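You operate a simulated robot arm through the tools that you are given. There is no shell and no other tool. Be economical: measure what you need, move in short steps, check, and stop when the job is done.

The job below is to be done with a simulated two-armed robot. You get a single attempt, and the scene is never put back.

TASK
Set press B for a new job: shut height 519 mm, speed 20, batch 2.
Fine: free the red lever to wind the height and lock it again.

The check looks at the end state, three seconds after you hand in, the way a careful person would. Anything else that was tipped, shoved, dropped, spilled or broken makes it a failure.

THE ROBOT
Two 7-joint arms with two-finger grippers on one trunk, on a base that drives. Base frame: it is fixed to the floor where the robot stands at the start and does not move with it; the origin is under the middle of the robot, x ahead of it, y to its left, z up. Lengths are in m, angles in rad, forces in N, time in s.
The left shoulder is at the start at [0.083, 0.216, 1.121], the right one opposite. With the tool pointing down near the work surface each hand reaches from about 0.1 to 0.82 m from the robot's upright axis, wherever it stands, measured 20 degrees to its own side. Places, roughly: B stop button farther from A [1.2, 0, 1.5]; B stop button nearer press A [2.6, 1, 1.5]; press b blue lever [0.2, 0.8, 1.1]; press b count button [3.5, 0.9, 0.8]; press b red lever [0.8, 0.1, 0.9]; press b stroke button [3.4, 0.9, 0.8]; press b yellow lever [0.3, 0.7, 1.1]; stand batch knob [3.4, 0.9, 0.7]; stand mode knob [3.2, 0.7, 0.8]; stand reset button [3.4, 0.9, 0.8]; stand stop button [3.3, 0.9, 0.9]; yellow A key [6.25, 3.5, 1]. Payload 3.18 kg a hand.
The TCP of each hand is the grasp point between the finger pads, 0.03 m short of the fingertips. In the tool frame z runs along the fingers and y along their closing line. The gripper opens to 0.144 m. The gripper's body begins 0.103 m behind the TCP.
Orientation is that of the tool frame in the base frame, as [roll, pitch, yaw] about the fixed x, y, z axes, in that order (R = Rz(yaw) Ry(pitch) Rx(roll)). With the fingers straight down and closing along the base's y, the tool's x points along the base's -x, its y along +y and its z along -z.

THE INTERFACE
- The arms move only by the tool move_arm. It takes "left_deltas", "right_deltas" or both (then of equal length, played together; a hand with none holds still); each is a list of rows, each an object of numbers (a shift or turn left out is 0, a gripper value left out holds the last): "wx", "wy", "wz": the turn, a rotation vector about the tool's x, y, z in rad; "dx", "dy", "dz": the shift along the tool's x, y, z in m; "jaw": the finger opening in m, from 0 to 0.144. In form: [{"wx": .., "wy": .., "wz": .., "dx": .., "dy": .., "dz": .., "jaw": ..}, ...]. A call has 1 to 12 rows; each row shifts and turns the commanded pose from where the row before left it, along the tool's axes as they then stand. Each row takes 0.2 s and may step no farther than 0.05 m and 0.15 rad from the row before; otherwise, or with a gripper value out of range, the whole call is refused. Where a pose cannot be reached the arm comes as near as it can. A force on the tool above 40 N (or 10 N above the force at the start of the call, whichever is more), or a blocked arm, ends the call early, and 0.2 s more pass. The fingers move at their own pace and stop on an object; they squeeze with about 42 N. The grip force told is the motor's: it shows also when the fingers shut on nothing. Time passes only in rows, and 0.2 s behind the last, so rows that do not move let the fingers close. It gives the time, the measured TCP pose, the force on the tool (base axes), the opening and the grip force at its end, in the units of the frame above (readings bear some noise), with the torque about the TCP (base axes, N m) and any sound that the robot's microphone picked up.
- Cameras (640 x 400 px; columns grow to the right, rows downward): "scene" is now at [0.1833, 0.0241, 1.3562]; the picture's right is [0.25, -0.97, 0.00], its down [-0.10, -0.03, -0.99] and it looks along [0.96, 0.25, -0.11] (base axes); focal length 214 px, centre (320, 200). "left" rides on the left gripper at [0.076, -0.016, -0.143] in its tool frame; the picture's right is [0.21, 0.98, 0.00], its down [-0.84, 0.18, -0.51] and it looks along [-0.50, 0.11, 0.86] (tool axes); focal length 218 px, centre (320, 200). "right" rides on the right gripper at [0.076, 0.016, -0.143] in its tool frame; the picture's right is [-0.21, 0.98, 0.00], its down [-0.84, -0.18, -0.51] and it looks along [-0.50, -0.11, 0.86] (tool axes); focal length 218 px, centre (320, 200). There is no depth. A picture from a camera that has moved, and an enlarged one, comes with that camera's place and axes in the base frame and with its lens.
- capture(camera): a new picture of that camera. The clock stands still meanwhile.
- lift_body(by): slides the trunk up (or, below 0, down) by that many m; the arms and the scene camera ride with it, the base frame stays. It gives what a move gives, with no picture.
- base_move(legs): drives the robot by 1 to 6 legs, each [ahead, left, turn to the left] in m, m and rad, along the robot's own axes; the way and the turn of a leg run together, so that a leg with both is an arc; at most 1.5 m and 3.142 rad a leg. The arms and the cameras ride along, it lands a little off, and it stops where it bumps. It gives what a move gives.
- pan_tilt(pan, tilt): turns the head with the scene camera to pan (to the left, within 1.396 rad either way) and tilt (down, from -0.506 to 1.204), counted from straight ahead of the robot. It gives what a move gives.
- close_up(camera, box): a new picture of the part [left, top, right, bottom] of that camera's present view, enlarged. The clock stands still meanwhile.
- sign_off(): hands the job in; it is judged then, once.

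Go step by step. Nothing tells you exact positions but the pictures and the camera data: compare them with the known pose of the tool, close in by small moves and look again before you grip or let go. The budget is 120 turns and 108 pictures, counting those below and the enlarged ones. Unless the task says otherwise, let go and move clear before handing in, and close with one line.

The tools are called after "Emit:" by a JSON object that holds its "method" and its "body". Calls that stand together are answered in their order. move_arm: Moves the arms, as the interface text tells. Its arguments: {"type":"object","properties":{"left_deltas":{"type":"array","items":{"type":"object","properties":{"wx":{"type":"number"},"wy":{"type":"number"},"wz":{"type":"number"},"dx":{"type":"number"},"dy":{"type":"number"},"dz":{"type":"number"},"jaw":{"type":"number"}}}},"right_deltas":{"type":"array","items":{"type":"object","properties":{"wx":{"type":"number"},"wy":{"type":"number"},"wz":{"type":"number"},"dx":{"type":"number"},"dy":{"type":"number"},"dz":{"type":"number"},"jaw":{"type":"number"}}}}},"required":[]} The other tools are called the same way: lift_body (by) slides the trunk up or down; base_move (legs) drives the base; pan_tilt (pan, tilt) turns the head that bears the scene camera; capture (camera) takes a picture; close_up (camera, box) takes an enlarged picture of a part of a camera's view; sign_off () hands the job in.

At the start:

```text
time_s: 0.0
left_ee_pos: [0.3207, 0.1239, 1.297]
left_ee_rot: [-3.138, -0.001, -3.139]
left_wrist_force: [0.0, 0.1, -0.4]
left_moment: [0.0, 0.01, 0.01]
left_finger_gap: 0.1437
left_grip_force: 0.0
right_ee_pos: [0.3091, -0.1492, 1.3486]
right_ee_rot: [-3.142, -0.001, 3.141]
right_wrist_force: [0.0, 0.2, 0.6]
right_moment: [0.02, -0.02, -0.01]
right_finger_gap: 0.1442
right_grip_force: 0.0
trunk travel left (down, up): [-0.204, 0.165]
robot x, y, heading: [0.002, 0.0034, -0.002]
head pan, tilt: [0.257, 0.108]
```

scene: 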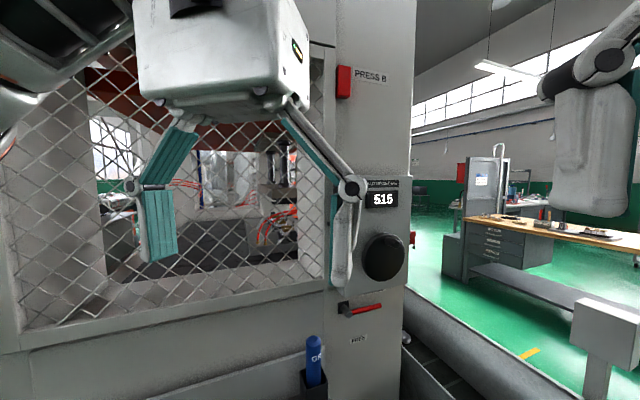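
right: 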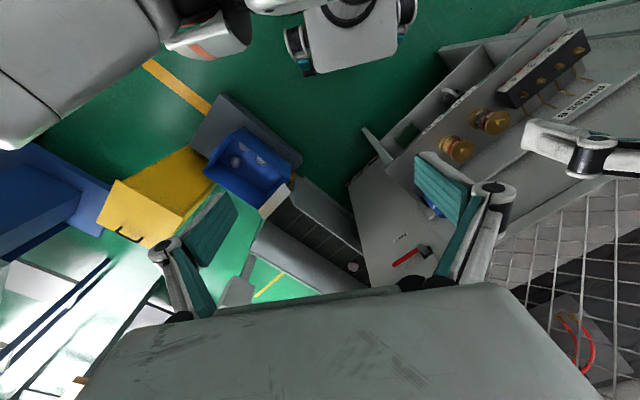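
left: 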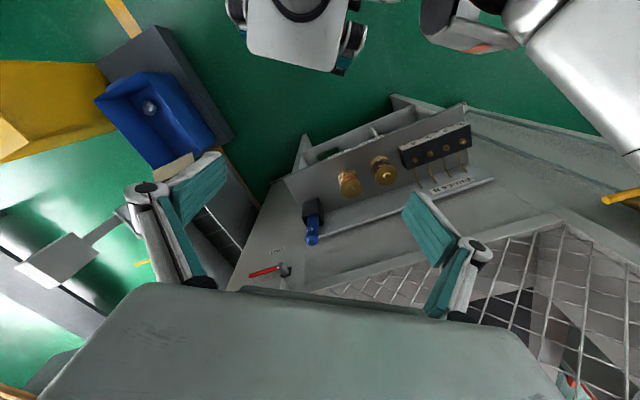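

I see press B ahead with a display "515", a black hand knob, and a red lever below it. I'll look closer at the panel and look around for the stand.

Emit:
{"method": "close_up", "body": {"camera": "scene", "box": [310, 50, 430, 350]}}

Emit:
{"method": "close_up", "body": {"camera": "scene", "box": [420, 130, 640, 267]}}

Emit:
{"method": "pan_tilt", "body": {"pan": 0.0, "tilt": 0.45}}

Emit:
{"method": "capture", "body": {"camera": "scene"}}

```text
1.33 times, centred on (370, 200) of scene
camera zoom: at [0.1833, 0.0241, 1.3562], right [0.25, -0.97, 0.0], down [-0.1, -0.03, -0.99], along [0.96, 0.25, -0.11], focal length 286 px, centre (253, 200)
```

zoom: 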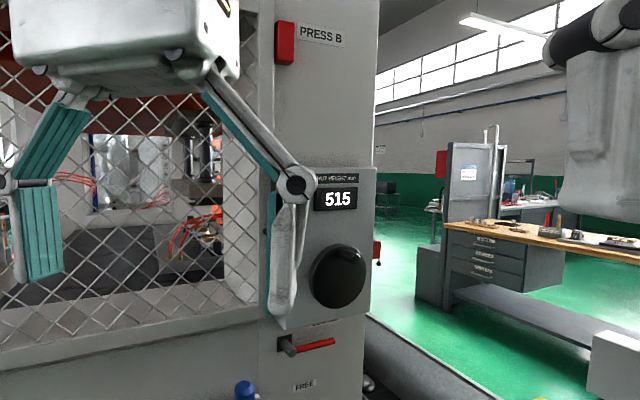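

```text
2.91 times, centred on (530, 198) of scene
camera zoom: at [0.1833, 0.0241, 1.3562], right [0.25, -0.97, 0.0], down [-0.1, -0.03, -0.99], along [0.96, 0.25, -0.11], focal length 624 px, centre (-291, 204)
```

zoom: 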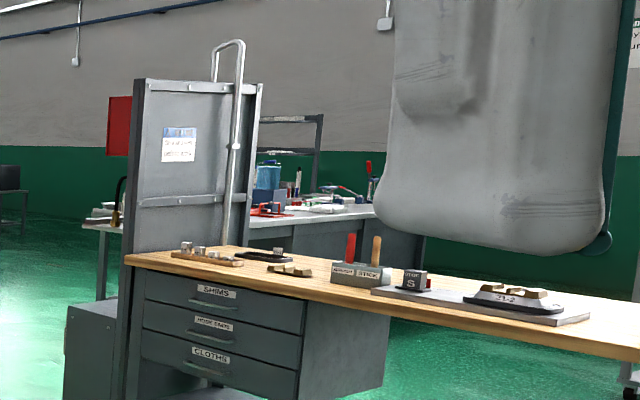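

```text
time_s: 0.8
left_ee_pos: [0.3227, 0.1247, 1.2972]
left_ee_rot: [-3.137, -0.003, -3.136]
left_wrist_force: [27.9, 5.1, 4.3]
left_moment: [-0.81, 4.48, -0.17]
left_finger_gap: 0.1439
left_grip_force: 0.2
right_ee_pos: [0.309, -0.1491, 1.3503]
right_ee_rot: [-3.141, 0.0, 3.141]
right_wrist_force: [0.0, -1.4, -0.1]
right_moment: [0.01, 0.01, 0.0]
right_finger_gap: 0.1442
right_grip_force: 0.0
trunk travel left (down, up): [-0.204, 0.165]
robot x, y, heading: [-0.0005, -0.002, 0.0]
head pan, tilt: [0.0, 0.45]
```

```text
102 pictures are left
camera scene: at [0.1866, 0.0045, 1.3279], right [0.04, -1.0, 0.0], down [-0.4, -0.02, -0.92], along [0.92, 0.04, -0.4], focal length 214 px, centre (320, 200)
```

scene: 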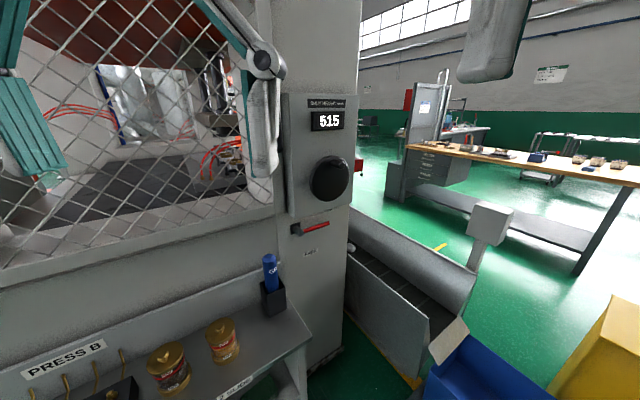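

The head tilt seems to have loaded the left hand a little (27.9 N on it). I'll move the left hand out and away from the head, then look again.

Emit:
{"method": "move_arm", "body": {"left_deltas": [{"dx": -0.02, "dy": 0.03}, {"dx": -0.02, "dy": 0.04, "dz": 0.02}, {"dy": 0.04, "dz": 0.04}, {"dy": 0.03, "dz": 0.04}]}}

Emit:
{"method": "capture", "body": {"camera": "scene"}}

Emit:
{"method": "close_up", "body": {"camera": "scene", "box": [270, 90, 370, 265]}}

```text
refused: row 3 steps farther than a row can; nothing moved
```

```text
101 pictures are left
camera scene: at [0.1866, 0.0045, 1.3279], right [0.04, -1.0, 0.0], down [-0.4, -0.02, -0.92], along [0.92, 0.04, -0.4], focal length 214 px, centre (320, 200)
```

scene: 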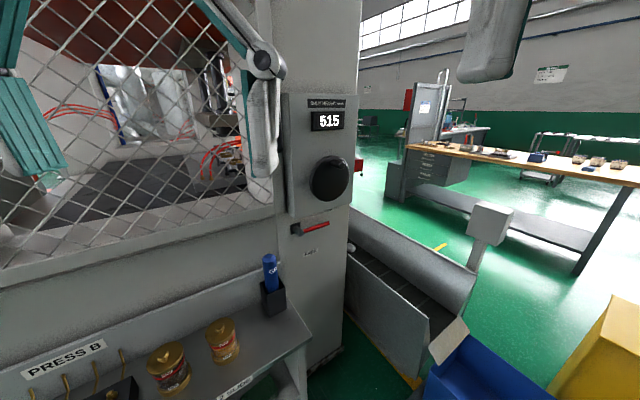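

```text
2.29 times, centred on (320, 178) of scene
camera zoom: at [0.1866, 0.0045, 1.3279], right [0.04, -1.0, 0.0], down [-0.4, -0.02, -0.92], along [0.92, 0.04, -0.4], focal length 490 px, centre (320, 251)
```

zoom: 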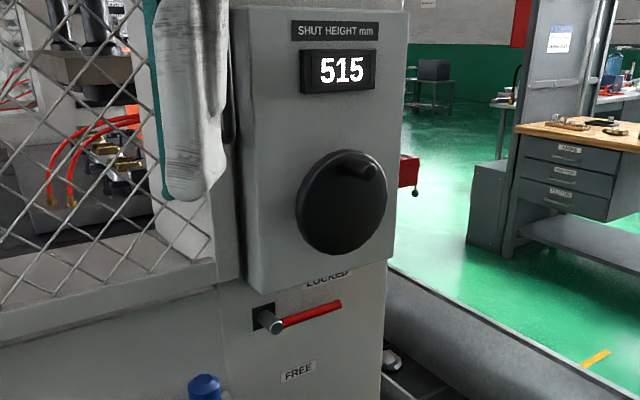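

The panel has LOCKED above and FREE below the red lever; the wheel has a crank spinner at its rim. I'll retry the left-hand retreat with smaller steps.

Emit:
{"method": "move_arm", "body": {"left_deltas": [{"dx": -0.02, "dy": 0.03}, {"dy": 0.035, "dz": 0.02}, {"dy": 0.035, "dz": 0.03}, {"dy": 0.03, "dz": 0.03}]}}

Emit:
{"method": "pan_tilt", "body": {"pan": 0.0, "tilt": 0.6}}

Emit:
{"method": "capture", "body": {"camera": "scene"}}

Emit:
{"method": "capture", "body": {"camera": "right"}}

```text
time_s: 1.8
left_ee_pos: [0.3389, 0.2532, 1.2164]
left_ee_rot: [-3.137, -0.003, -3.141]
left_wrist_force: [1.1, 0.0, 0.3]
left_moment: [-0.03, 0.02, -0.02]
left_finger_gap: 0.1437
left_grip_force: 0.1
right_ee_pos: [0.3084, -0.1471, 1.3507]
right_ee_rot: [-3.14, -0.001, -3.141]
right_wrist_force: [0.0, 0.5, 0.2]
right_moment: [0.02, 0.02, 0.02]
right_finger_gap: 0.1439
right_grip_force: 0.1
trunk travel left (down, up): [-0.204, 0.165]
robot x, y, heading: [-0.0018, 0.001, -0.002]
head pan, tilt: [0.0, 0.45]
```

```text
time_s: 2.5
left_ee_pos: [0.3396, 0.2531, 1.2174]
left_ee_rot: [-3.138, -0.001, -3.141]
left_wrist_force: [0.5, 0.5, 1.1]
left_moment: [0.01, -0.02, -0.02]
left_finger_gap: 0.144
left_grip_force: 0.1
right_ee_pos: [0.308, -0.1483, 1.3496]
right_ee_rot: [-3.141, 0.001, -3.141]
right_wrist_force: [0.7, 0.6, 0.6]
right_moment: [0.03, 0.01, -0.02]
right_finger_gap: 0.1443
right_grip_force: 0.2
trunk travel left (down, up): [-0.204, 0.165]
robot x, y, heading: [0.0013, 0.0007, 0.001]
head pan, tilt: [0.0, 0.6]
```

```text
99 pictures are left
camera scene: at [0.1825, 0.0007, 1.311], right [0.0, -1.0, 0.0], down [-0.56, 0.0, -0.83], along [0.83, 0.0, -0.56], focal length 214 px, centre (320, 200)
```

scene: 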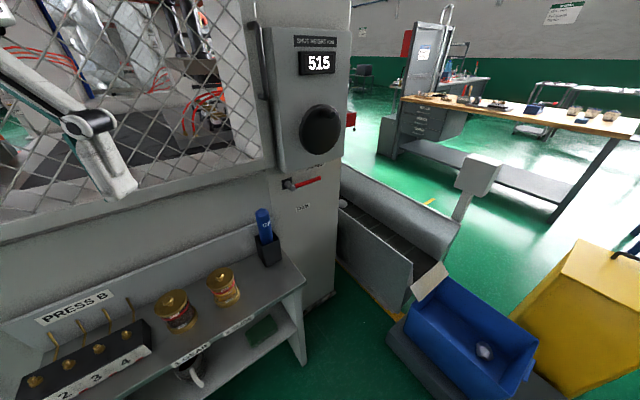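

```text
98 pictures are left
camera right: at [0.2324, -0.1332, 1.4927], right [0.21, 0.98, 0.0], down [0.84, -0.18, 0.51], along [0.5, -0.11, -0.86], focal length 218 px, centre (320, 200)
```

right: 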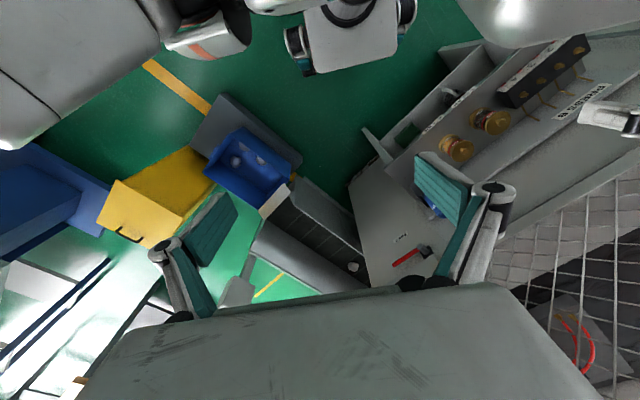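

Triangulating scene and right views, the lever hub is near (0.81, 0.10, 0.95) and the panel is yawed, its face turned toward the robot's right. I'll take enlarged views to fix the panel's normal and wheel.

Emit:
{"method": "close_up", "body": {"camera": "scene", "box": [250, 20, 370, 95]}}

Emit:
{"method": "close_up", "body": {"camera": "scene", "box": [250, 90, 380, 220]}}

Emit:
{"method": "close_up", "body": {"camera": "left", "box": [0, 0, 640, 400]}}

```text
5.33 times, centred on (310, 58) of scene
camera zoom: at [0.1825, 0.0007, 1.311], right [0.0, -1.0, 0.0], down [-0.56, 0.0, -0.83], along [0.83, 0.0, -0.56], focal length 1144 px, centre (373, 960)
```

zoom: 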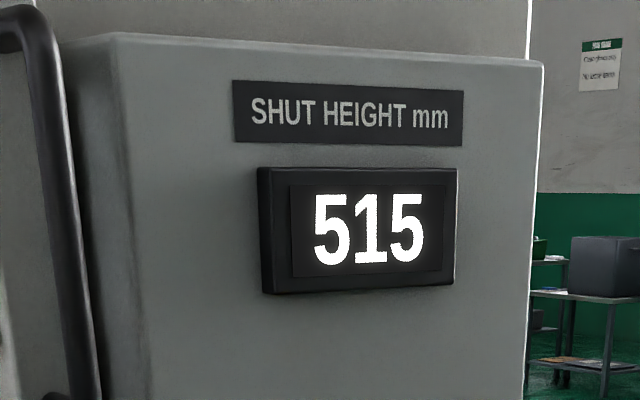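

```text
3.08 times, centred on (315, 155) of scene
camera zoom: at [0.1825, 0.0007, 1.311], right [0.0, -1.0, 0.0], down [-0.56, 0.0, -0.83], along [0.83, 0.0, -0.56], focal length 660 px, centre (335, 338)
```

zoom: 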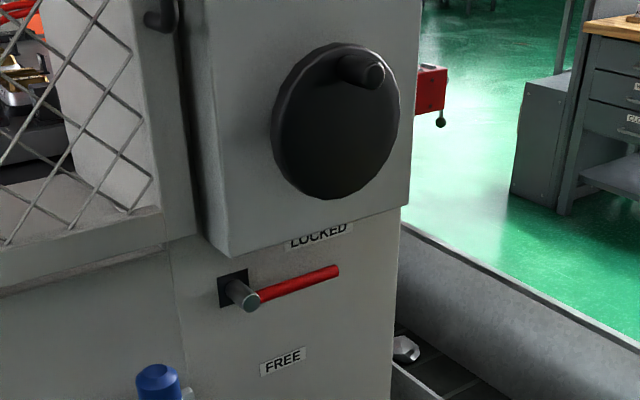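

```text
1.00 times, centred on (320, 200) of left (not enlarged: the box is as wide or as high as the picture)
camera zoom: at [0.2646, 0.2368, 1.3595], right [-0.21, 0.98, 0.0], down [0.84, 0.18, 0.51], along [0.5, 0.1, -0.86], focal length 218 px, centre (320, 200)
```

zoom: 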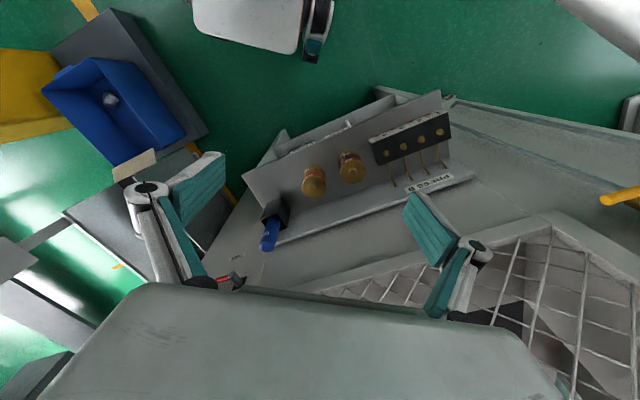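

The panel's inward direction is about (0.83, 0.56, 0), i.e. yaw ≈0.6 rad. I'll swing the right hand to point forward toward the panel, in free air.

Emit:
{"method": "move_arm", "body": {"right_deltas": [{"wy": -0.143, "dz": 0.0195, "dx": -0.0207, "jaw": 0.144}, {"wy": -0.143, "dz": 0.0222, "dx": -0.0178}, {"wy": -0.143, "dz": 0.0246, "dx": -0.0143}, {"wy": -0.143, "dz": 0.0263, "dx": -0.0107}, {"wy": -0.143, "dz": 0.0276, "dx": -0.0069}, {"wy": -0.143, "dz": 0.0283, "dx": -0.0027}, {"wy": -0.143, "dz": 0.0284, "dx": 0.0013}, {"wy": -0.143, "dz": 0.028, "dx": 0.0052}, {"wy": -0.143, "dz": 0.027, "dx": 0.0091}, {"wy": -0.143, "dz": 0.0253, "dx": 0.013}, {"wy": -0.143, "dz": 0.0232, "dx": 0.0164}]}}

Emit:
{"method": "capture", "body": {"camera": "right"}}

Emit:
{"method": "capture", "body": {"camera": "scene"}}

```text
time_s: 4.9
left_ee_pos: [0.3409, 0.252, 1.2175]
left_ee_rot: [3.141, -0.002, 3.14]
left_wrist_force: [1.0, -1.4, 0.3]
left_moment: [0.11, 0.11, -0.04]
left_finger_gap: 0.1444
left_grip_force: 0.1
right_ee_pos: [0.5485, -0.1278, 1.1644]
right_ee_rot: [3.139, 1.469, 3.135]
right_wrist_force: [0.1, 0.1, -0.3]
right_moment: [0.02, -0.05, 0.08]
right_finger_gap: 0.1438
right_grip_force: 0.0
right hand out of reach, approached as far as the arm can: row 9, 10, 11
trunk travel left (down, up): [-0.204, 0.165]
robot x, y, heading: [0.002, -0.0026, 0.001]
head pan, tilt: [0.0, 0.6]
```

```text
94 pictures are left
camera right: at [0.3992, -0.1112, 1.1023], right [0.03, 0.98, 0.21], down [-0.42, -0.18, 0.89], along [0.91, -0.11, 0.41], focal length 218 px, centre (320, 200)
```

right: 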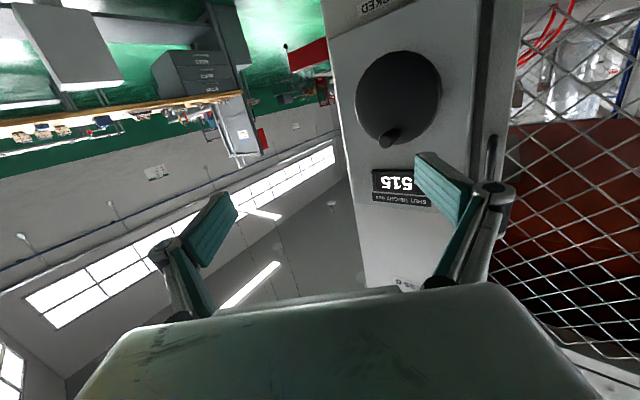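

```text
93 pictures are left
camera scene: at [0.1839, -0.001, 1.3107], right [0.0, -1.0, 0.0], down [-0.57, 0.0, -0.82], along [0.82, 0.0, -0.57], focal length 214 px, centre (320, 200)
```

scene: 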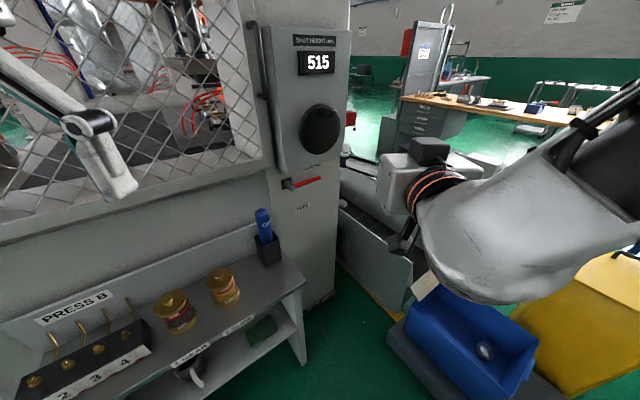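

Wheel centre ≈(0.775, 0.00, 1.135), spinner tip ≈(0.74, -0.03, 1.18). I'll now yaw the hand to face the panel squarely.

Emit:
{"method": "move_arm", "body": {"right_deltas": [{"wx": -0.15}, {"wx": -0.15}, {"wx": -0.15}, {"wx": -0.15}, {}]}}

Emit:
{"method": "capture", "body": {"camera": "right"}}

```text
time_s: 6.1
left_ee_pos: [0.3403, 0.2523, 1.2172]
left_ee_rot: [-3.14, -0.001, -3.14]
left_wrist_force: [0.3, -0.6, -0.1]
left_moment: [-0.01, -0.04, 0.03]
left_finger_gap: 0.1439
left_grip_force: 0.0
right_ee_pos: [0.5477, -0.1262, 1.1646]
right_ee_rot: [-3.138, 1.47, 3.139]
right_wrist_force: [1.0, -0.3, 0.3]
right_moment: [0.01, -0.01, 0.03]
right_finger_gap: 0.1442
right_grip_force: 0.1
right hand out of reach, approached as far as the arm can: row 1, 2, 3, 4
trunk travel left (down, up): [-0.204, 0.165]
robot x, y, heading: [0.0008, -0.002, 0.003]
head pan, tilt: [0.0, 0.6]
```

```text
92 pictures are left
camera right: at [0.3978, -0.1094, 1.1032], right [0.03, 0.98, 0.21], down [-0.42, -0.18, 0.89], along [0.91, -0.11, 0.41], focal length 218 px, centre (320, 200)
```

right: 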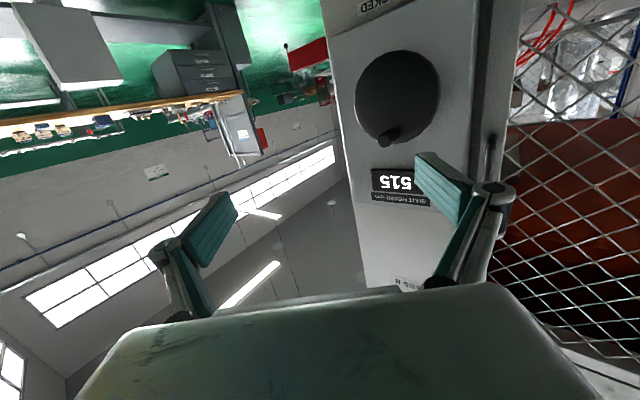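

The yaw is blocked by a joint limit in this wrist posture. I'll try rolling the hand about its axis to find a reachable posture.

Emit:
{"method": "move_arm", "body": {"right_deltas": [{"wz": 0.15}, {"wz": 0.15}, {"wz": 0.15}, {"wz": 0.15}, {"wz": 0.15}, {"wz": 0.15}, {"wz": 0.15}, {"wz": 0.15}, {"wz": 0.15}, {"wz": 0.15}, {}]}}

```text
time_s: 8.5
left_ee_pos: [0.339, 0.2536, 1.2165]
left_ee_rot: [-3.14, 0.0, -3.14]
left_wrist_force: [0.1, -0.7, -0.9]
left_moment: [0.01, 0.01, 0.0]
left_finger_gap: 0.1441
left_grip_force: 0.1
right_ee_pos: [0.5474, -0.1269, 1.1666]
right_ee_rot: [1.672, 0.069, 1.572]
right_wrist_force: [0.5, 0.5, 0.5]
right_moment: [0.0, -0.02, -0.03]
right_finger_gap: 0.1442
right_grip_force: 0.0
trunk travel left (down, up): [-0.204, 0.165]
robot x, y, heading: [0.0011, 0.0027, -0.002]
head pan, tilt: [0.0, 0.6]
```

That roll worked (fingers now close vertically, camera at left). Now yaw to face the panel and level the pitch.

Emit:
{"method": "move_arm", "body": {"right_deltas": [{"wy": 0.15}, {"wy": 0.15}, {"wy": 0.15}, {"wy": 0.15}, {"wx": -0.1}, {}]}}

Emit:
{"method": "capture", "body": {"camera": "right"}}

Emit:
{"method": "capture", "body": {"camera": "scene"}}

```text
time_s: 9.9
left_ee_pos: [0.3403, 0.2519, 1.2176]
left_ee_rot: [-3.137, 0.0, -3.139]
left_wrist_force: [0.0, 0.3, -0.2]
left_moment: [0.0, -0.02, 0.01]
left_finger_gap: 0.1439
left_grip_force: 0.1
right_ee_pos: [0.5482, -0.1258, 1.1655]
right_ee_rot: [1.671, 0.07, 1.573]
right_wrist_force: [-0.1, 0.6, 0.0]
right_moment: [-0.01, 0.04, 0.03]
right_finger_gap: 0.1439
right_grip_force: 0.1
right hand out of reach, approached as far as the arm can: row 1, 2, 3, 4, 5
trunk travel left (down, up): [-0.204, 0.165]
robot x, y, heading: [0.0008, 0.0005, -0.003]
head pan, tilt: [0.0, 0.6]
```

```text
91 pictures are left
camera right: at [0.4073, -0.0495, 1.1912], right [0.1, -0.14, 0.99], down [-0.52, -0.85, -0.07], along [0.85, -0.51, -0.16], focal length 218 px, centre (320, 200)
```

right: 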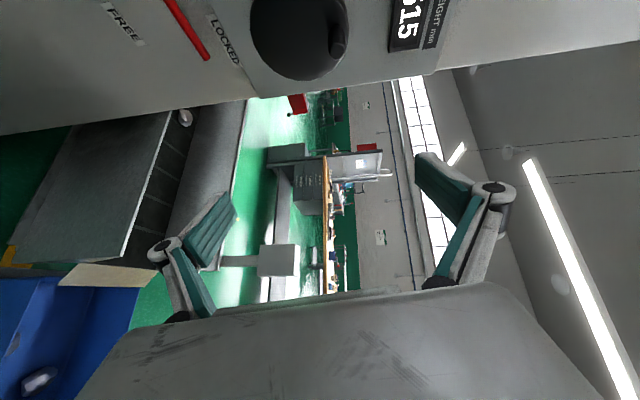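

```text
90 pictures are left
camera scene: at [0.1825, 0.0008, 1.3109], right [0.0, -1.0, 0.0], down [-0.56, 0.0, -0.83], along [0.83, 0.0, -0.56], focal length 214 px, centre (320, 200)
```

scene: 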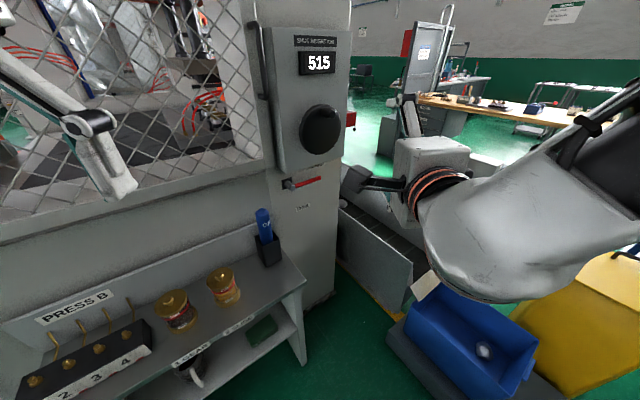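

The arm wants the panel more squarely in front. I'll shift the base right 0.22 m and turn left 0.6 rad so the panel faces the right arm; the floor there is clear.

Emit:
{"method": "base_move", "body": {"legs": [[0, -0.22, 0], [0, 0, 0.6]]}}

Emit:
{"method": "capture", "body": {"camera": "scene"}}

Emit:
{"method": "capture", "body": {"camera": "right"}}

```text
time_s: 14.1
left_ee_pos: [0.1409, 0.1786, 1.2178]
left_ee_rot: [-3.138, 0.0, -2.547]
left_wrist_force: [-0.2, -1.2, -0.2]
left_moment: [0.01, 0.01, 0.02]
left_finger_gap: 0.144
left_grip_force: 0.1
right_ee_pos: [0.5245, -0.0214, 1.1659]
right_ee_rot: [1.672, 0.07, 2.163]
right_wrist_force: [-0.3, -0.2, 0.8]
right_moment: [0.03, 0.0, -0.01]
right_finger_gap: 0.144
right_grip_force: 0.0
trunk travel left (down, up): [-0.204, 0.165]
robot x, y, heading: [-0.0015, -0.2192, 0.594]
head pan, tilt: [0.0, 0.6]
```

```text
89 pictures are left
camera scene: at [0.151, -0.1201, 1.3109], right [0.56, -0.83, 0.0], down [-0.47, -0.32, -0.83], along [0.68, 0.46, -0.56], focal length 214 px, centre (320, 200)
```

scene: 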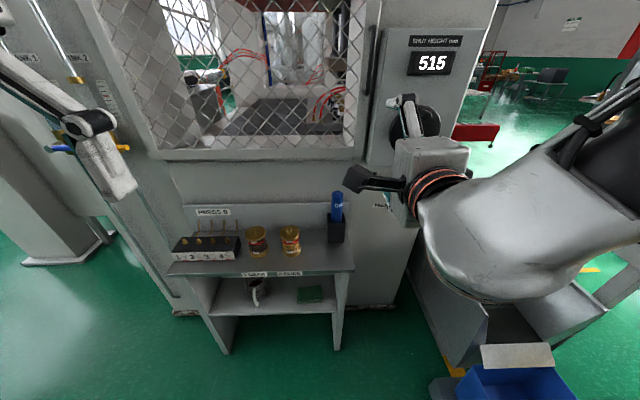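

```text
88 pictures are left
camera right: at [0.3647, -0.0356, 1.1912], right [0.16, -0.06, 0.99], down [0.04, -1.0, -0.07], along [0.99, 0.05, -0.16], focal length 218 px, centre (320, 200)
```

right: 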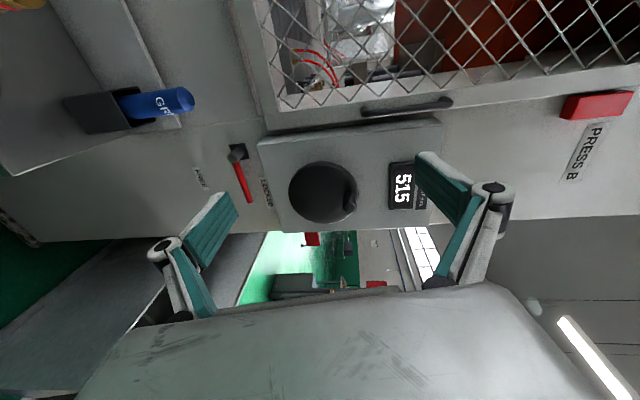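

Now I'm square to the panel. Let me enlarge the lever area from the hand camera.

Emit:
{"method": "close_up", "body": {"camera": "right", "box": [180, 110, 380, 235]}}

Emit:
{"method": "pan_tilt", "body": {"pan": 0.25, "tilt": 0.3}}

Emit:
{"method": "capture", "body": {"camera": "scene"}}

```text
3.20 times, centred on (280, 172) of right
camera zoom: at [0.3647, -0.0356, 1.1912], right [0.16, -0.06, 0.99], down [0.04, -1.0, -0.07], along [0.99, 0.05, -0.16], focal length 698 px, centre (448, 288)
```

zoom: 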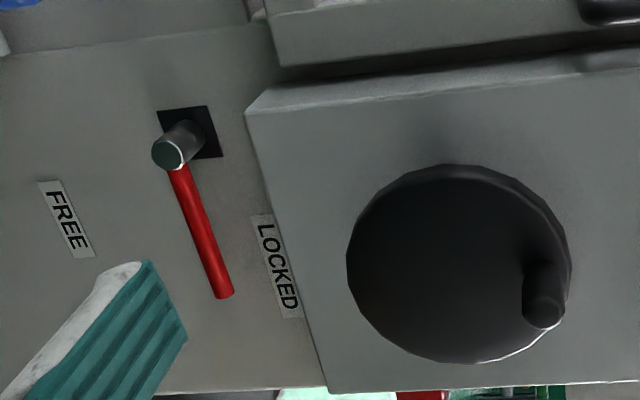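

```text
time_s: 14.9
left_ee_pos: [0.1398, 0.1774, 1.2174]
left_ee_rot: [-3.139, -0.001, -2.546]
left_wrist_force: [0.0, 0.3, 0.6]
left_moment: [0.0, 0.0, -0.03]
left_finger_gap: 0.144
left_grip_force: 0.0
right_ee_pos: [0.5251, -0.0213, 1.1656]
right_ee_rot: [1.672, 0.071, 2.165]
right_wrist_force: [0.2, -0.3, -0.2]
right_moment: [0.0, 0.02, -0.01]
right_finger_gap: 0.1439
right_grip_force: 0.0
trunk travel left (down, up): [-0.204, 0.165]
robot x, y, heading: [-0.0014, -0.2199, 0.592]
head pan, tilt: [0.25, 0.3]
```

```text
86 pictures are left
camera scene: at [0.1402, -0.1, 1.3383], right [0.75, -0.67, 0.0], down [-0.2, -0.22, -0.96], along [0.64, 0.71, -0.3], focal length 214 px, centre (320, 200)
```

scene: 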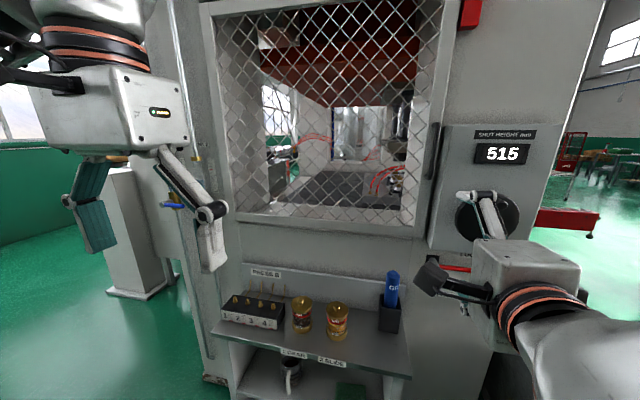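

The lever is level now at LOCKED; hub ≈(0.81,0.10,0.94), tip ≈(0.87,0.01,0.94). I'll bring the right hand, jaw shut, in front of the lever and slightly above it.

Emit:
{"method": "move_arm", "body": {"right_deltas": [{"dx": -0.0228, "dy": -0.028, "dz": 0.0215, "jaw": 0}, {"dx": -0.0228, "dy": -0.028, "dz": 0.0215}, {"dx": -0.0228, "dy": -0.028, "dz": 0.0215}, {"dx": -0.0228, "dy": -0.028, "dz": 0.0215}, {"dx": -0.0228, "dy": -0.028, "dz": 0.0215}, {"dx": -0.0228, "dy": -0.028, "dz": 0.0215}, {"wx": -0.1}, {}]}}

Emit:
{"method": "capture", "body": {"camera": "right"}}

Emit:
{"method": "capture", "body": {"camera": "scene"}}

```text
time_s: 16.7
left_ee_pos: [0.1408, 0.1784, 1.2172]
left_ee_rot: [-3.14, 0.0, -2.546]
left_wrist_force: [0.2, 0.7, 0.0]
left_moment: [-0.04, 0.02, 0.01]
left_finger_gap: 0.144
left_grip_force: 0.1
right_ee_pos: [0.5291, -0.0251, 1.1612]
right_ee_rot: [1.679, 0.072, 2.156]
right_wrist_force: [-0.2, -0.5, -0.5]
right_moment: [0.01, -0.01, -0.02]
right_finger_gap: 0.0003
right_grip_force: 30.6
right hand out of reach, approached as far as the arm can: row 1, 2, 3, 4, 5, 6, 7
trunk travel left (down, up): [-0.204, 0.165]
robot x, y, heading: [0.0016, -0.221, 0.596]
head pan, tilt: [0.25, 0.3]
```

```text
85 pictures are left
camera right: at [0.3691, -0.0366, 1.1876], right [0.16, -0.06, 0.98], down [0.03, -1.0, -0.06], along [0.99, 0.04, -0.16], focal length 218 px, centre (320, 200)
```

right: 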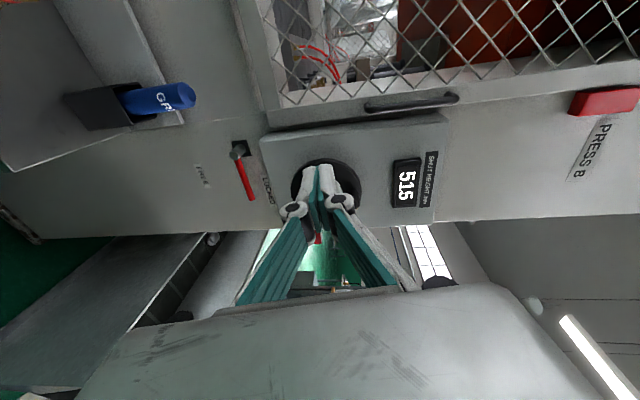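

```text
84 pictures are left
camera scene: at [0.1401, -0.1, 1.3384], right [0.75, -0.67, 0.0], down [-0.2, -0.22, -0.96], along [0.64, 0.71, -0.3], focal length 214 px, centre (320, 200)
```

scene: 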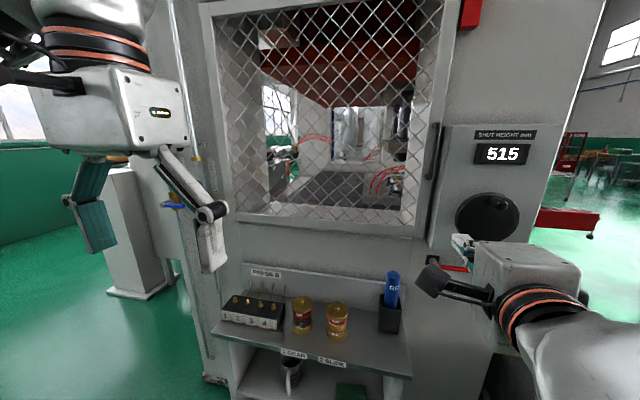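

The arm is at a wrist limit because the forearm slopes down too steeply. Lowering the trunk brings the shoulder to panel height; the hands stay well above the shelf items.

Emit:
{"method": "lift_body", "body": {"by": -0.19}}

Emit:
{"method": "move_arm", "body": {"right_deltas": [{"wx": -0.05, "dz": 0.02}, {"wx": -0.05, "dz": 0.02}, {"dz": 0.02}, {}]}}

Emit:
{"method": "capture", "body": {"camera": "scene"}}

Emit:
{"method": "capture", "body": {"camera": "right"}}

```text
time_s: 18.8
left_ee_pos: [0.1513, 0.185, 1.0182]
left_ee_rot: [-3.139, -0.061, -2.546]
left_wrist_force: [-0.9, -0.2, -0.5]
left_moment: [0.04, -0.02, -0.03]
left_finger_gap: 0.144
left_grip_force: 0.1
right_ee_pos: [0.5604, -0.0019, 0.6633]
right_ee_rot: [2.346, 0.062, 2.202]
right_wrist_force: [-0.7, -0.2, -0.1]
right_moment: [-0.02, 0.03, -0.01]
right_finger_gap: 0.0
right_grip_force: 30.8
trunk travel left (down, up): [-0.014, 0.355]
robot x, y, heading: [-0.0021, -0.221, 0.592]
head pan, tilt: [0.25, 0.3]
```

```text
time_s: 19.8
left_ee_pos: [0.1529, 0.1857, 1.0177]
left_ee_rot: [-3.14, -0.063, -2.546]
left_wrist_force: [-0.4, -0.6, -1.1]
left_moment: [0.0, -0.01, 0.0]
left_finger_gap: 0.1442
left_grip_force: 0.1
right_ee_pos: [0.58, 0.0119, 0.648]
right_ee_rot: [2.338, 0.07, 2.192]
right_wrist_force: [-0.4, 0.4, -0.5]
right_moment: [0.0, -0.02, 0.02]
right_finger_gap: 0.0
right_grip_force: 30.4
right hand out of reach, approached as far as the arm can: row 1, 2
trunk travel left (down, up): [-0.014, 0.355]
robot x, y, heading: [-0.0004, -0.2239, 0.591]
head pan, tilt: [0.25, 0.3]
```

```text
83 pictures are left
camera scene: at [0.2961, 0.0051, 1.105], right [0.75, -0.67, 0.0], down [-0.2, -0.22, -0.96], along [0.64, 0.71, -0.3], focal length 214 px, centre (320, 200)
```

scene: 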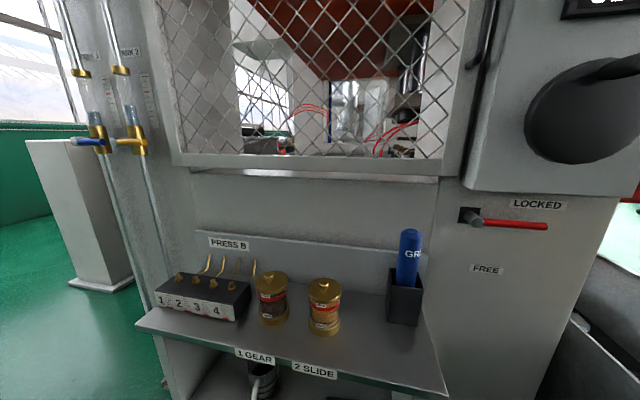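

```text
82 pictures are left
camera right: at [0.4571, 0.0268, 0.7532], right [0.64, 0.27, 0.72], down [0.08, -0.96, 0.28], along [0.76, -0.12, -0.64], focal length 218 px, centre (320, 200)
```

right: 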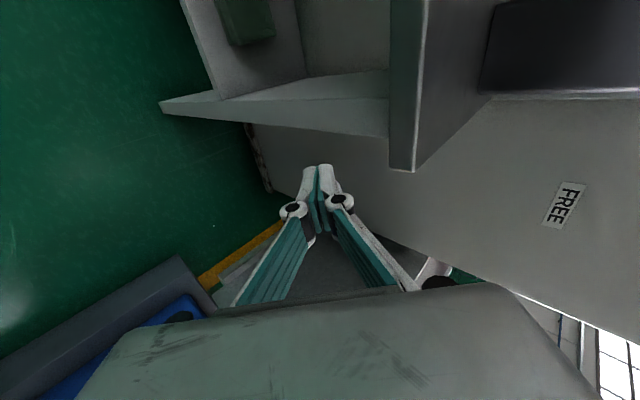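

The torso also leaned forward, and the right arm settled low and pitched down. I'll raise the right hand straight up, away from the shelf, then pitch it up.

Emit:
{"method": "move_arm", "body": {"right_deltas": [{"dy": 0.0288, "dz": -0.0278, "dx": -0.01}, {"dy": 0.0288, "dz": -0.0278, "dx": -0.01}, {"dy": 0.0288, "dz": -0.0278, "dx": -0.01}, {"dy": 0.0288, "dz": -0.0278, "dx": -0.01}, {"dy": 0.0288, "dz": -0.0278, "dx": -0.01}, {"dy": 0.0288, "dz": -0.0278, "dx": -0.01}, {"dy": 0.0288, "dz": -0.0278, "dx": -0.01}, {"wx": -0.1}, {"wx": -0.1}, {"wx": -0.1}, {"wx": -0.1}]}}

Emit:
{"method": "capture", "body": {"camera": "scene"}}

```text
time_s: 22.2
left_ee_pos: [0.1534, 0.1852, 1.0183]
left_ee_rot: [-3.14, -0.064, -2.547]
left_wrist_force: [0.2, 0.1, 0.2]
left_moment: [-0.02, 0.01, 0.01]
left_finger_gap: 0.1442
left_grip_force: 0.1
right_ee_pos: [0.6217, -0.0024, 0.9511]
right_ee_rot: [1.994, 0.066, 2.202]
right_wrist_force: [0.3, 0.2, -1.0]
right_moment: [-0.02, 0.01, 0.0]
right_finger_gap: 0.0
right_grip_force: 30.5
right hand out of reach, approached as far as the arm can: row 3, 10, 11
trunk travel left (down, up): [-0.014, 0.355]
robot x, y, heading: [0.0036, -0.2223, 0.591]
head pan, tilt: [0.25, 0.3]
```

```text
81 pictures are left
camera scene: at [0.2961, 0.005, 1.105], right [0.75, -0.67, 0.0], down [-0.2, -0.22, -0.96], along [0.64, 0.71, -0.3], focal length 214 px, centre (320, 200)
```

scene: 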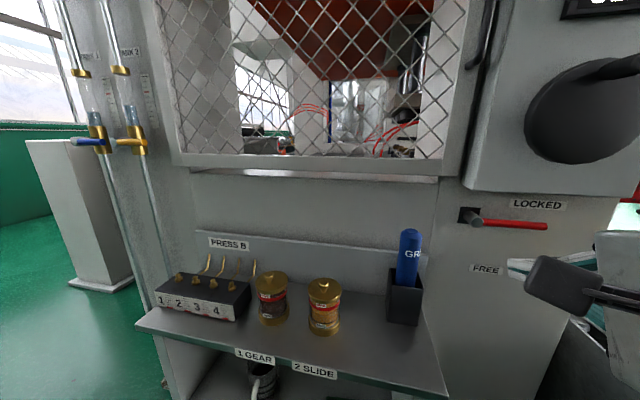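

The posture's improving. I'll back the base 0.15 m so the arm can extend more level, then pitch up further.

Emit:
{"method": "base_move", "body": {"legs": [[-0.15, 0, 0]]}}

Emit:
{"method": "move_arm", "body": {"right_deltas": [{"dz": 0.03, "dy": 0.02}, {"dz": 0.03, "dy": 0.02}, {"dz": 0.03, "dy": 0.01}, {"wx": -0.1}, {"wx": -0.1}, {"wx": -0.1}, {"wx": -0.1}]}}

Emit:
{"method": "capture", "body": {"camera": "scene"}}

Emit:
{"method": "capture", "body": {"camera": "right"}}

```text
time_s: 23.6
left_ee_pos: [0.0286, 0.1014, 1.0176]
left_ee_rot: [-3.14, -0.064, -2.55]
left_wrist_force: [-0.6, -0.7, -1.3]
left_moment: [0.05, -0.04, 0.0]
left_finger_gap: 0.1441
left_grip_force: 0.0
right_ee_pos: [0.497, -0.0876, 0.9506]
right_ee_rot: [1.994, 0.067, 2.198]
right_wrist_force: [0.7, -0.4, 0.2]
right_moment: [-0.02, 0.0, -0.01]
right_finger_gap: 0.0
right_grip_force: 31.0
trunk travel left (down, up): [-0.014, 0.355]
robot x, y, heading: [-0.1275, -0.3069, 0.589]
head pan, tilt: [0.25, 0.3]
```

```text
time_s: 25.2
left_ee_pos: [0.0288, 0.1008, 1.0173]
left_ee_rot: [-3.138, -0.066, -2.55]
left_wrist_force: [0.3, 0.2, 0.4]
left_moment: [0.01, 0.01, 0.0]
left_finger_gap: 0.1441
left_grip_force: 0.1
right_ee_pos: [0.578, -0.0289, 0.9599]
right_ee_rot: [1.946, 0.064, 2.198]
right_wrist_force: [0.1, 0.9, 0.1]
right_moment: [0.0, 0.02, 0.0]
right_finger_gap: 0.0
right_grip_force: 30.7
right hand out of reach, approached as far as the arm can: row 4, 5, 6, 7
trunk travel left (down, up): [-0.014, 0.355]
robot x, y, heading: [-0.1257, -0.3121, 0.589]
head pan, tilt: [0.25, 0.3]
```

```text
80 pictures are left
camera scene: at [0.1711, -0.0801, 1.1049], right [0.74, -0.67, 0.0], down [-0.2, -0.22, -0.96], along [0.64, 0.71, -0.3], focal length 214 px, centre (320, 200)
```

scene: 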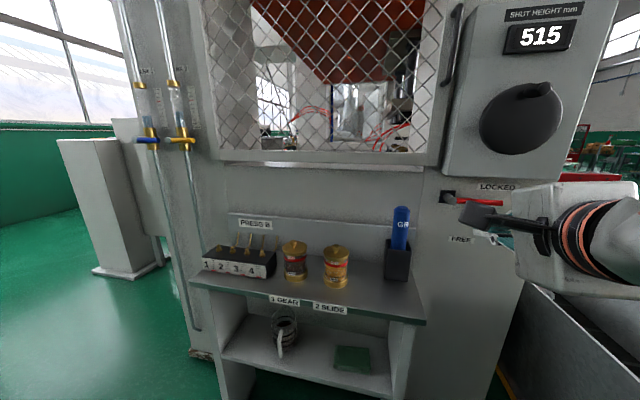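

```text
79 pictures are left
camera right: at [0.4289, -0.0376, 1.0224], right [0.38, 0.09, 0.92], down [0.06, -1.0, 0.07], along [0.92, 0.03, -0.38], focal length 218 px, centre (320, 200)
```

right: 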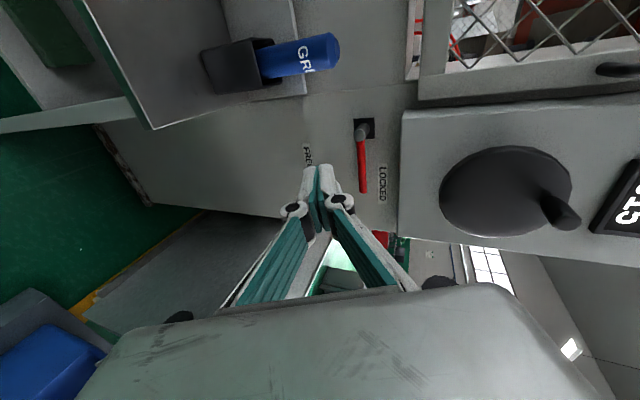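

The lever is pinned at z≈0.933, hub (0.81,0.10), tip (0.875,0.0). With the wide gripper body upright it would crowd the wheel box, so I'll roll it back so the body lies flat, and pitch up.

Emit:
{"method": "move_arm", "body": {"right_deltas": [{"wz": -0.15}, {"wz": -0.15}, {"wz": -0.15}, {"wz": -0.15}, {"wz": -0.15}, {"wz": -0.15}, {"wz": -0.15}, {"wz": -0.15}, {"wz": -0.15}, {"wz": -0.15}, {"wy": -0.1}, {"wy": -0.1}]}}

Emit:
{"method": "capture", "body": {"camera": "right"}}

Emit:
{"method": "capture", "body": {"camera": "scene"}}

```text
time_s: 27.8
left_ee_pos: [0.0281, 0.101, 1.0183]
left_ee_rot: [-3.139, -0.064, -2.55]
left_wrist_force: [-0.4, 0.1, -0.2]
left_moment: [0.06, 0.0, 0.0]
left_finger_gap: 0.1438
left_grip_force: 0.1
right_ee_pos: [0.579, -0.0261, 0.9587]
right_ee_rot: [3.141, 1.196, -2.541]
right_wrist_force: [0.6, 0.8, -0.2]
right_moment: [0.01, -0.01, -0.02]
right_finger_gap: 0.0
right_grip_force: 30.4
right hand out of reach, approached as far as the arm can: row 11, 12
trunk travel left (down, up): [-0.014, 0.355]
robot x, y, heading: [-0.1265, -0.3065, 0.594]
head pan, tilt: [0.25, 0.3]
```

```text
78 pictures are left
camera right: at [0.438, -0.106, 0.9404], right [-0.49, 0.85, 0.19], down [-0.03, -0.24, 0.97], along [0.87, 0.47, 0.15], focal length 218 px, centre (320, 200)
```

right: 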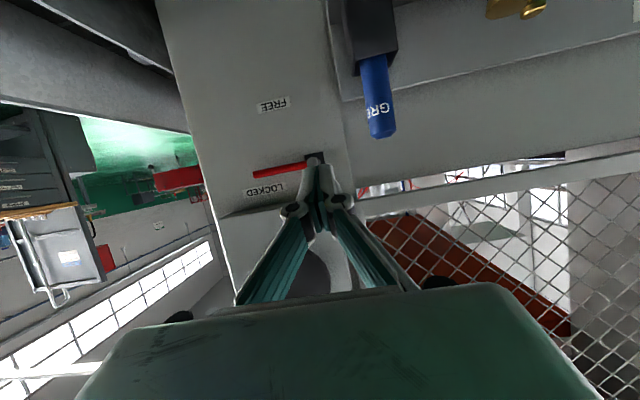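

```text
77 pictures are left
camera scene: at [0.1711, -0.0801, 1.1049], right [0.74, -0.67, 0.0], down [-0.2, -0.22, -0.96], along [0.64, 0.71, -0.3], focal length 214 px, centre (320, 200)
```

scene: 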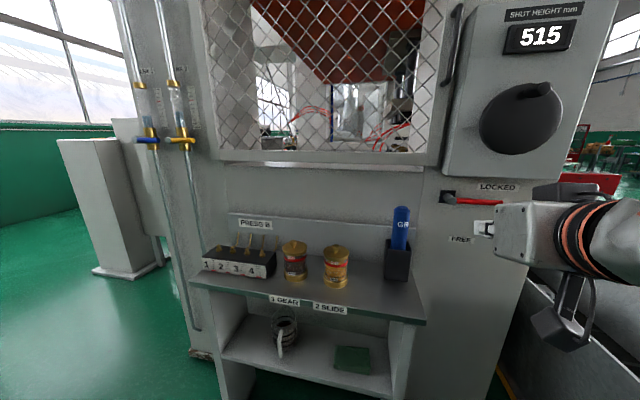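

The body now lies flat with the camera beneath, seeing the lever well. I'll move toward the right end of the lever, staying in front of the panel.

Emit:
{"method": "move_arm", "body": {"right_deltas": [{"dz": 0.0257, "dx": -0.0166, "dy": -0.0208}, {"dz": 0.0257, "dx": -0.0166, "dy": -0.0208}, {"dz": 0.0257, "dx": -0.0166, "dy": -0.0208}, {"dz": 0.0257, "dx": -0.0166, "dy": -0.0208}, {"dz": 0.0257, "dx": -0.0166, "dy": -0.0208}, {}]}}

Emit:
{"method": "capture", "body": {"camera": "right"}}

Emit:
{"method": "capture", "body": {"camera": "scene"}}

```text
time_s: 29.2
left_ee_pos: [0.0283, 0.1005, 1.0178]
left_ee_rot: [-3.137, -0.064, -2.55]
left_wrist_force: [-0.5, -0.6, 0.1]
left_moment: [0.02, -0.01, -0.01]
left_finger_gap: 0.1438
left_grip_force: 0.1
right_ee_pos: [0.7614, -0.0282, 0.9894]
right_ee_rot: [3.138, 1.196, -2.541]
right_wrist_force: [0.9, -1.0, -0.1]
right_moment: [0.0, 0.01, -0.02]
right_finger_gap: 0.0001
right_grip_force: 30.6
trunk travel left (down, up): [-0.014, 0.355]
robot x, y, heading: [-0.1262, -0.3021, 0.591]
head pan, tilt: [0.25, 0.3]
```

```text
76 pictures are left
camera right: at [0.6198, -0.1057, 0.9708], right [-0.49, 0.85, 0.2], down [-0.03, -0.24, 0.97], along [0.87, 0.47, 0.15], focal length 218 px, centre (320, 200)
```

right: 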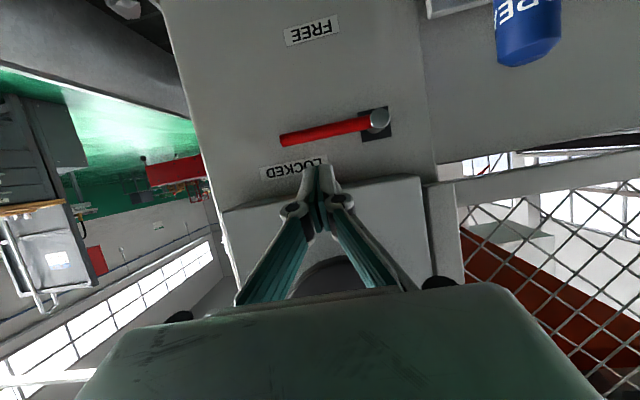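

```text
75 pictures are left
camera scene: at [0.1709, -0.0801, 1.1051], right [0.74, -0.67, 0.0], down [-0.2, -0.22, -0.96], along [0.64, 0.71, -0.3], focal length 214 px, centre (320, 200)
```

scene: 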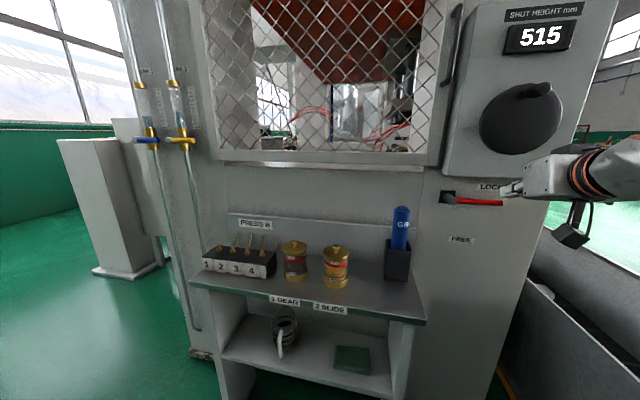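

Clear of the wheel, tip above the lever. Advance ~9 cm so the fingertips sit over the lever.

Emit:
{"method": "move_arm", "body": {"right_deltas": [{"dz": 0.0295, "dx": -0.0087}, {"dz": 0.0295, "dx": -0.0087}, {"dz": 0.0295, "dx": -0.0087}, {}]}}

Emit:
{"method": "capture", "body": {"camera": "right"}}

Emit:
{"method": "close_up", "body": {"camera": "scene", "box": [420, 130, 580, 260]}}

```text
time_s: 30.2
left_ee_pos: [0.0274, 0.1013, 1.017]
left_ee_rot: [-3.137, -0.062, -2.551]
left_wrist_force: [0.0, -0.3, 0.2]
left_moment: [-0.01, -0.01, 0.01]
left_finger_gap: 0.1438
left_grip_force: 0.0
right_ee_pos: [0.8359, 0.0248, 0.9817]
right_ee_rot: [3.138, 1.195, -2.544]
right_wrist_force: [-0.3, -0.1, -0.3]
right_moment: [0.01, 0.02, 0.01]
right_finger_gap: 0.0001
right_grip_force: 30.7
trunk travel left (down, up): [-0.014, 0.355]
robot x, y, heading: [-0.1278, -0.3045, 0.586]
head pan, tilt: [0.25, 0.3]
```

```text
74 pictures are left
camera right: at [0.6957, -0.0538, 0.9629], right [-0.49, 0.85, 0.2], down [-0.03, -0.24, 0.97], along [0.87, 0.47, 0.15], focal length 218 px, centre (320, 200)
```

right: 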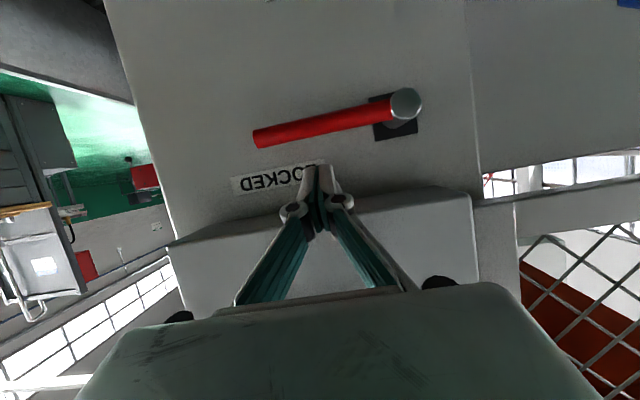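

```text
3.08 times, centred on (500, 195) of scene
camera zoom: at [0.1709, -0.0803, 1.1051], right [0.74, -0.67, 0.0], down [-0.2, -0.22, -0.96], along [0.64, 0.71, -0.3], focal length 660 px, centre (-234, 215)
```

zoom: 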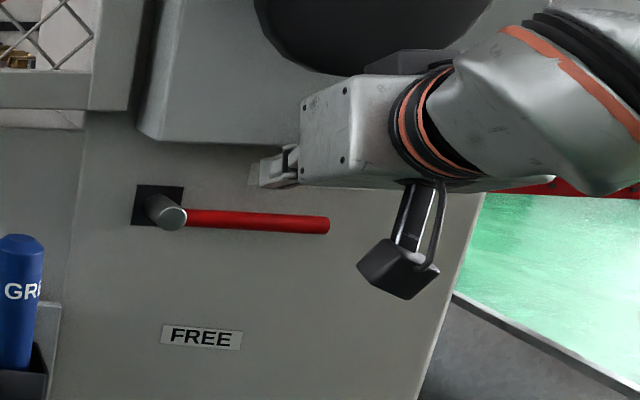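

Fingertips appear above the lever. Push straight down 6 cm to start freeing it.

Emit:
{"method": "move_arm", "body": {"right_deltas": [{"dz": 0.0073, "dx": 0.0186}, {"dz": 0.0073, "dx": 0.0186}, {"dz": 0.0073, "dx": 0.0186}, {}]}}

Emit:
{"method": "close_up", "body": {"camera": "scene", "box": [420, 130, 580, 260]}}

Emit:
{"method": "capture", "body": {"camera": "right"}}

```text
time_s: 31.2
left_ee_pos: [0.0277, 0.1003, 1.0181]
left_ee_rot: [-3.138, -0.063, -2.549]
left_wrist_force: [-0.2, 0.7, -0.2]
left_moment: [0.0, 0.0, 0.05]
left_finger_gap: 0.1441
left_grip_force: 0.1
right_ee_pos: [0.8385, 0.024, 0.9209]
right_ee_rot: [3.137, 1.194, -2.544]
right_wrist_force: [-1.0, -0.2, -0.7]
right_moment: [0.0, 0.0, 0.01]
right_finger_gap: 0.0001
right_grip_force: 31.3
trunk travel left (down, up): [-0.014, 0.355]
robot x, y, heading: [-0.1266, -0.3057, 0.588]
head pan, tilt: [0.25, 0.3]
```

```text
3.08 times, centred on (500, 195) of scene
camera zoom: at [0.1709, -0.0801, 1.105], right [0.74, -0.67, 0.0], down [-0.2, -0.22, -0.96], along [0.64, 0.71, -0.3], focal length 660 px, centre (-234, 215)
```

zoom: 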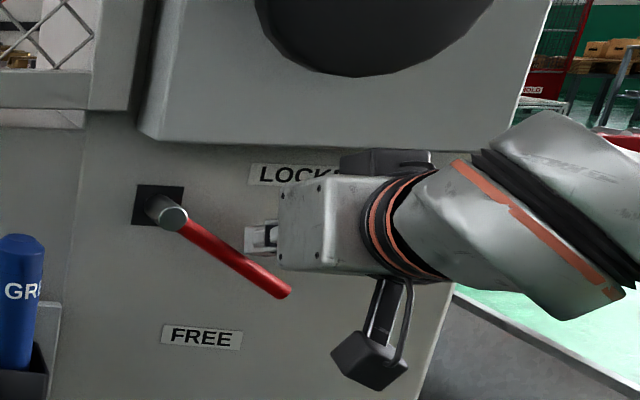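

```text
71 pictures are left
camera right: at [0.6967, -0.0532, 0.902], right [-0.49, 0.85, 0.2], down [-0.03, -0.24, 0.97], along [0.87, 0.47, 0.15], focal length 218 px, centre (320, 200)
```

right: 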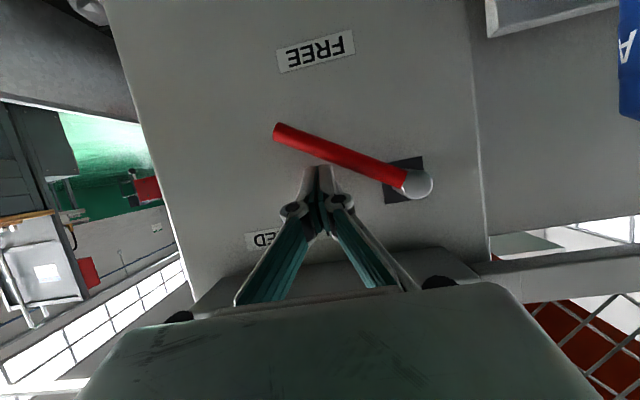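

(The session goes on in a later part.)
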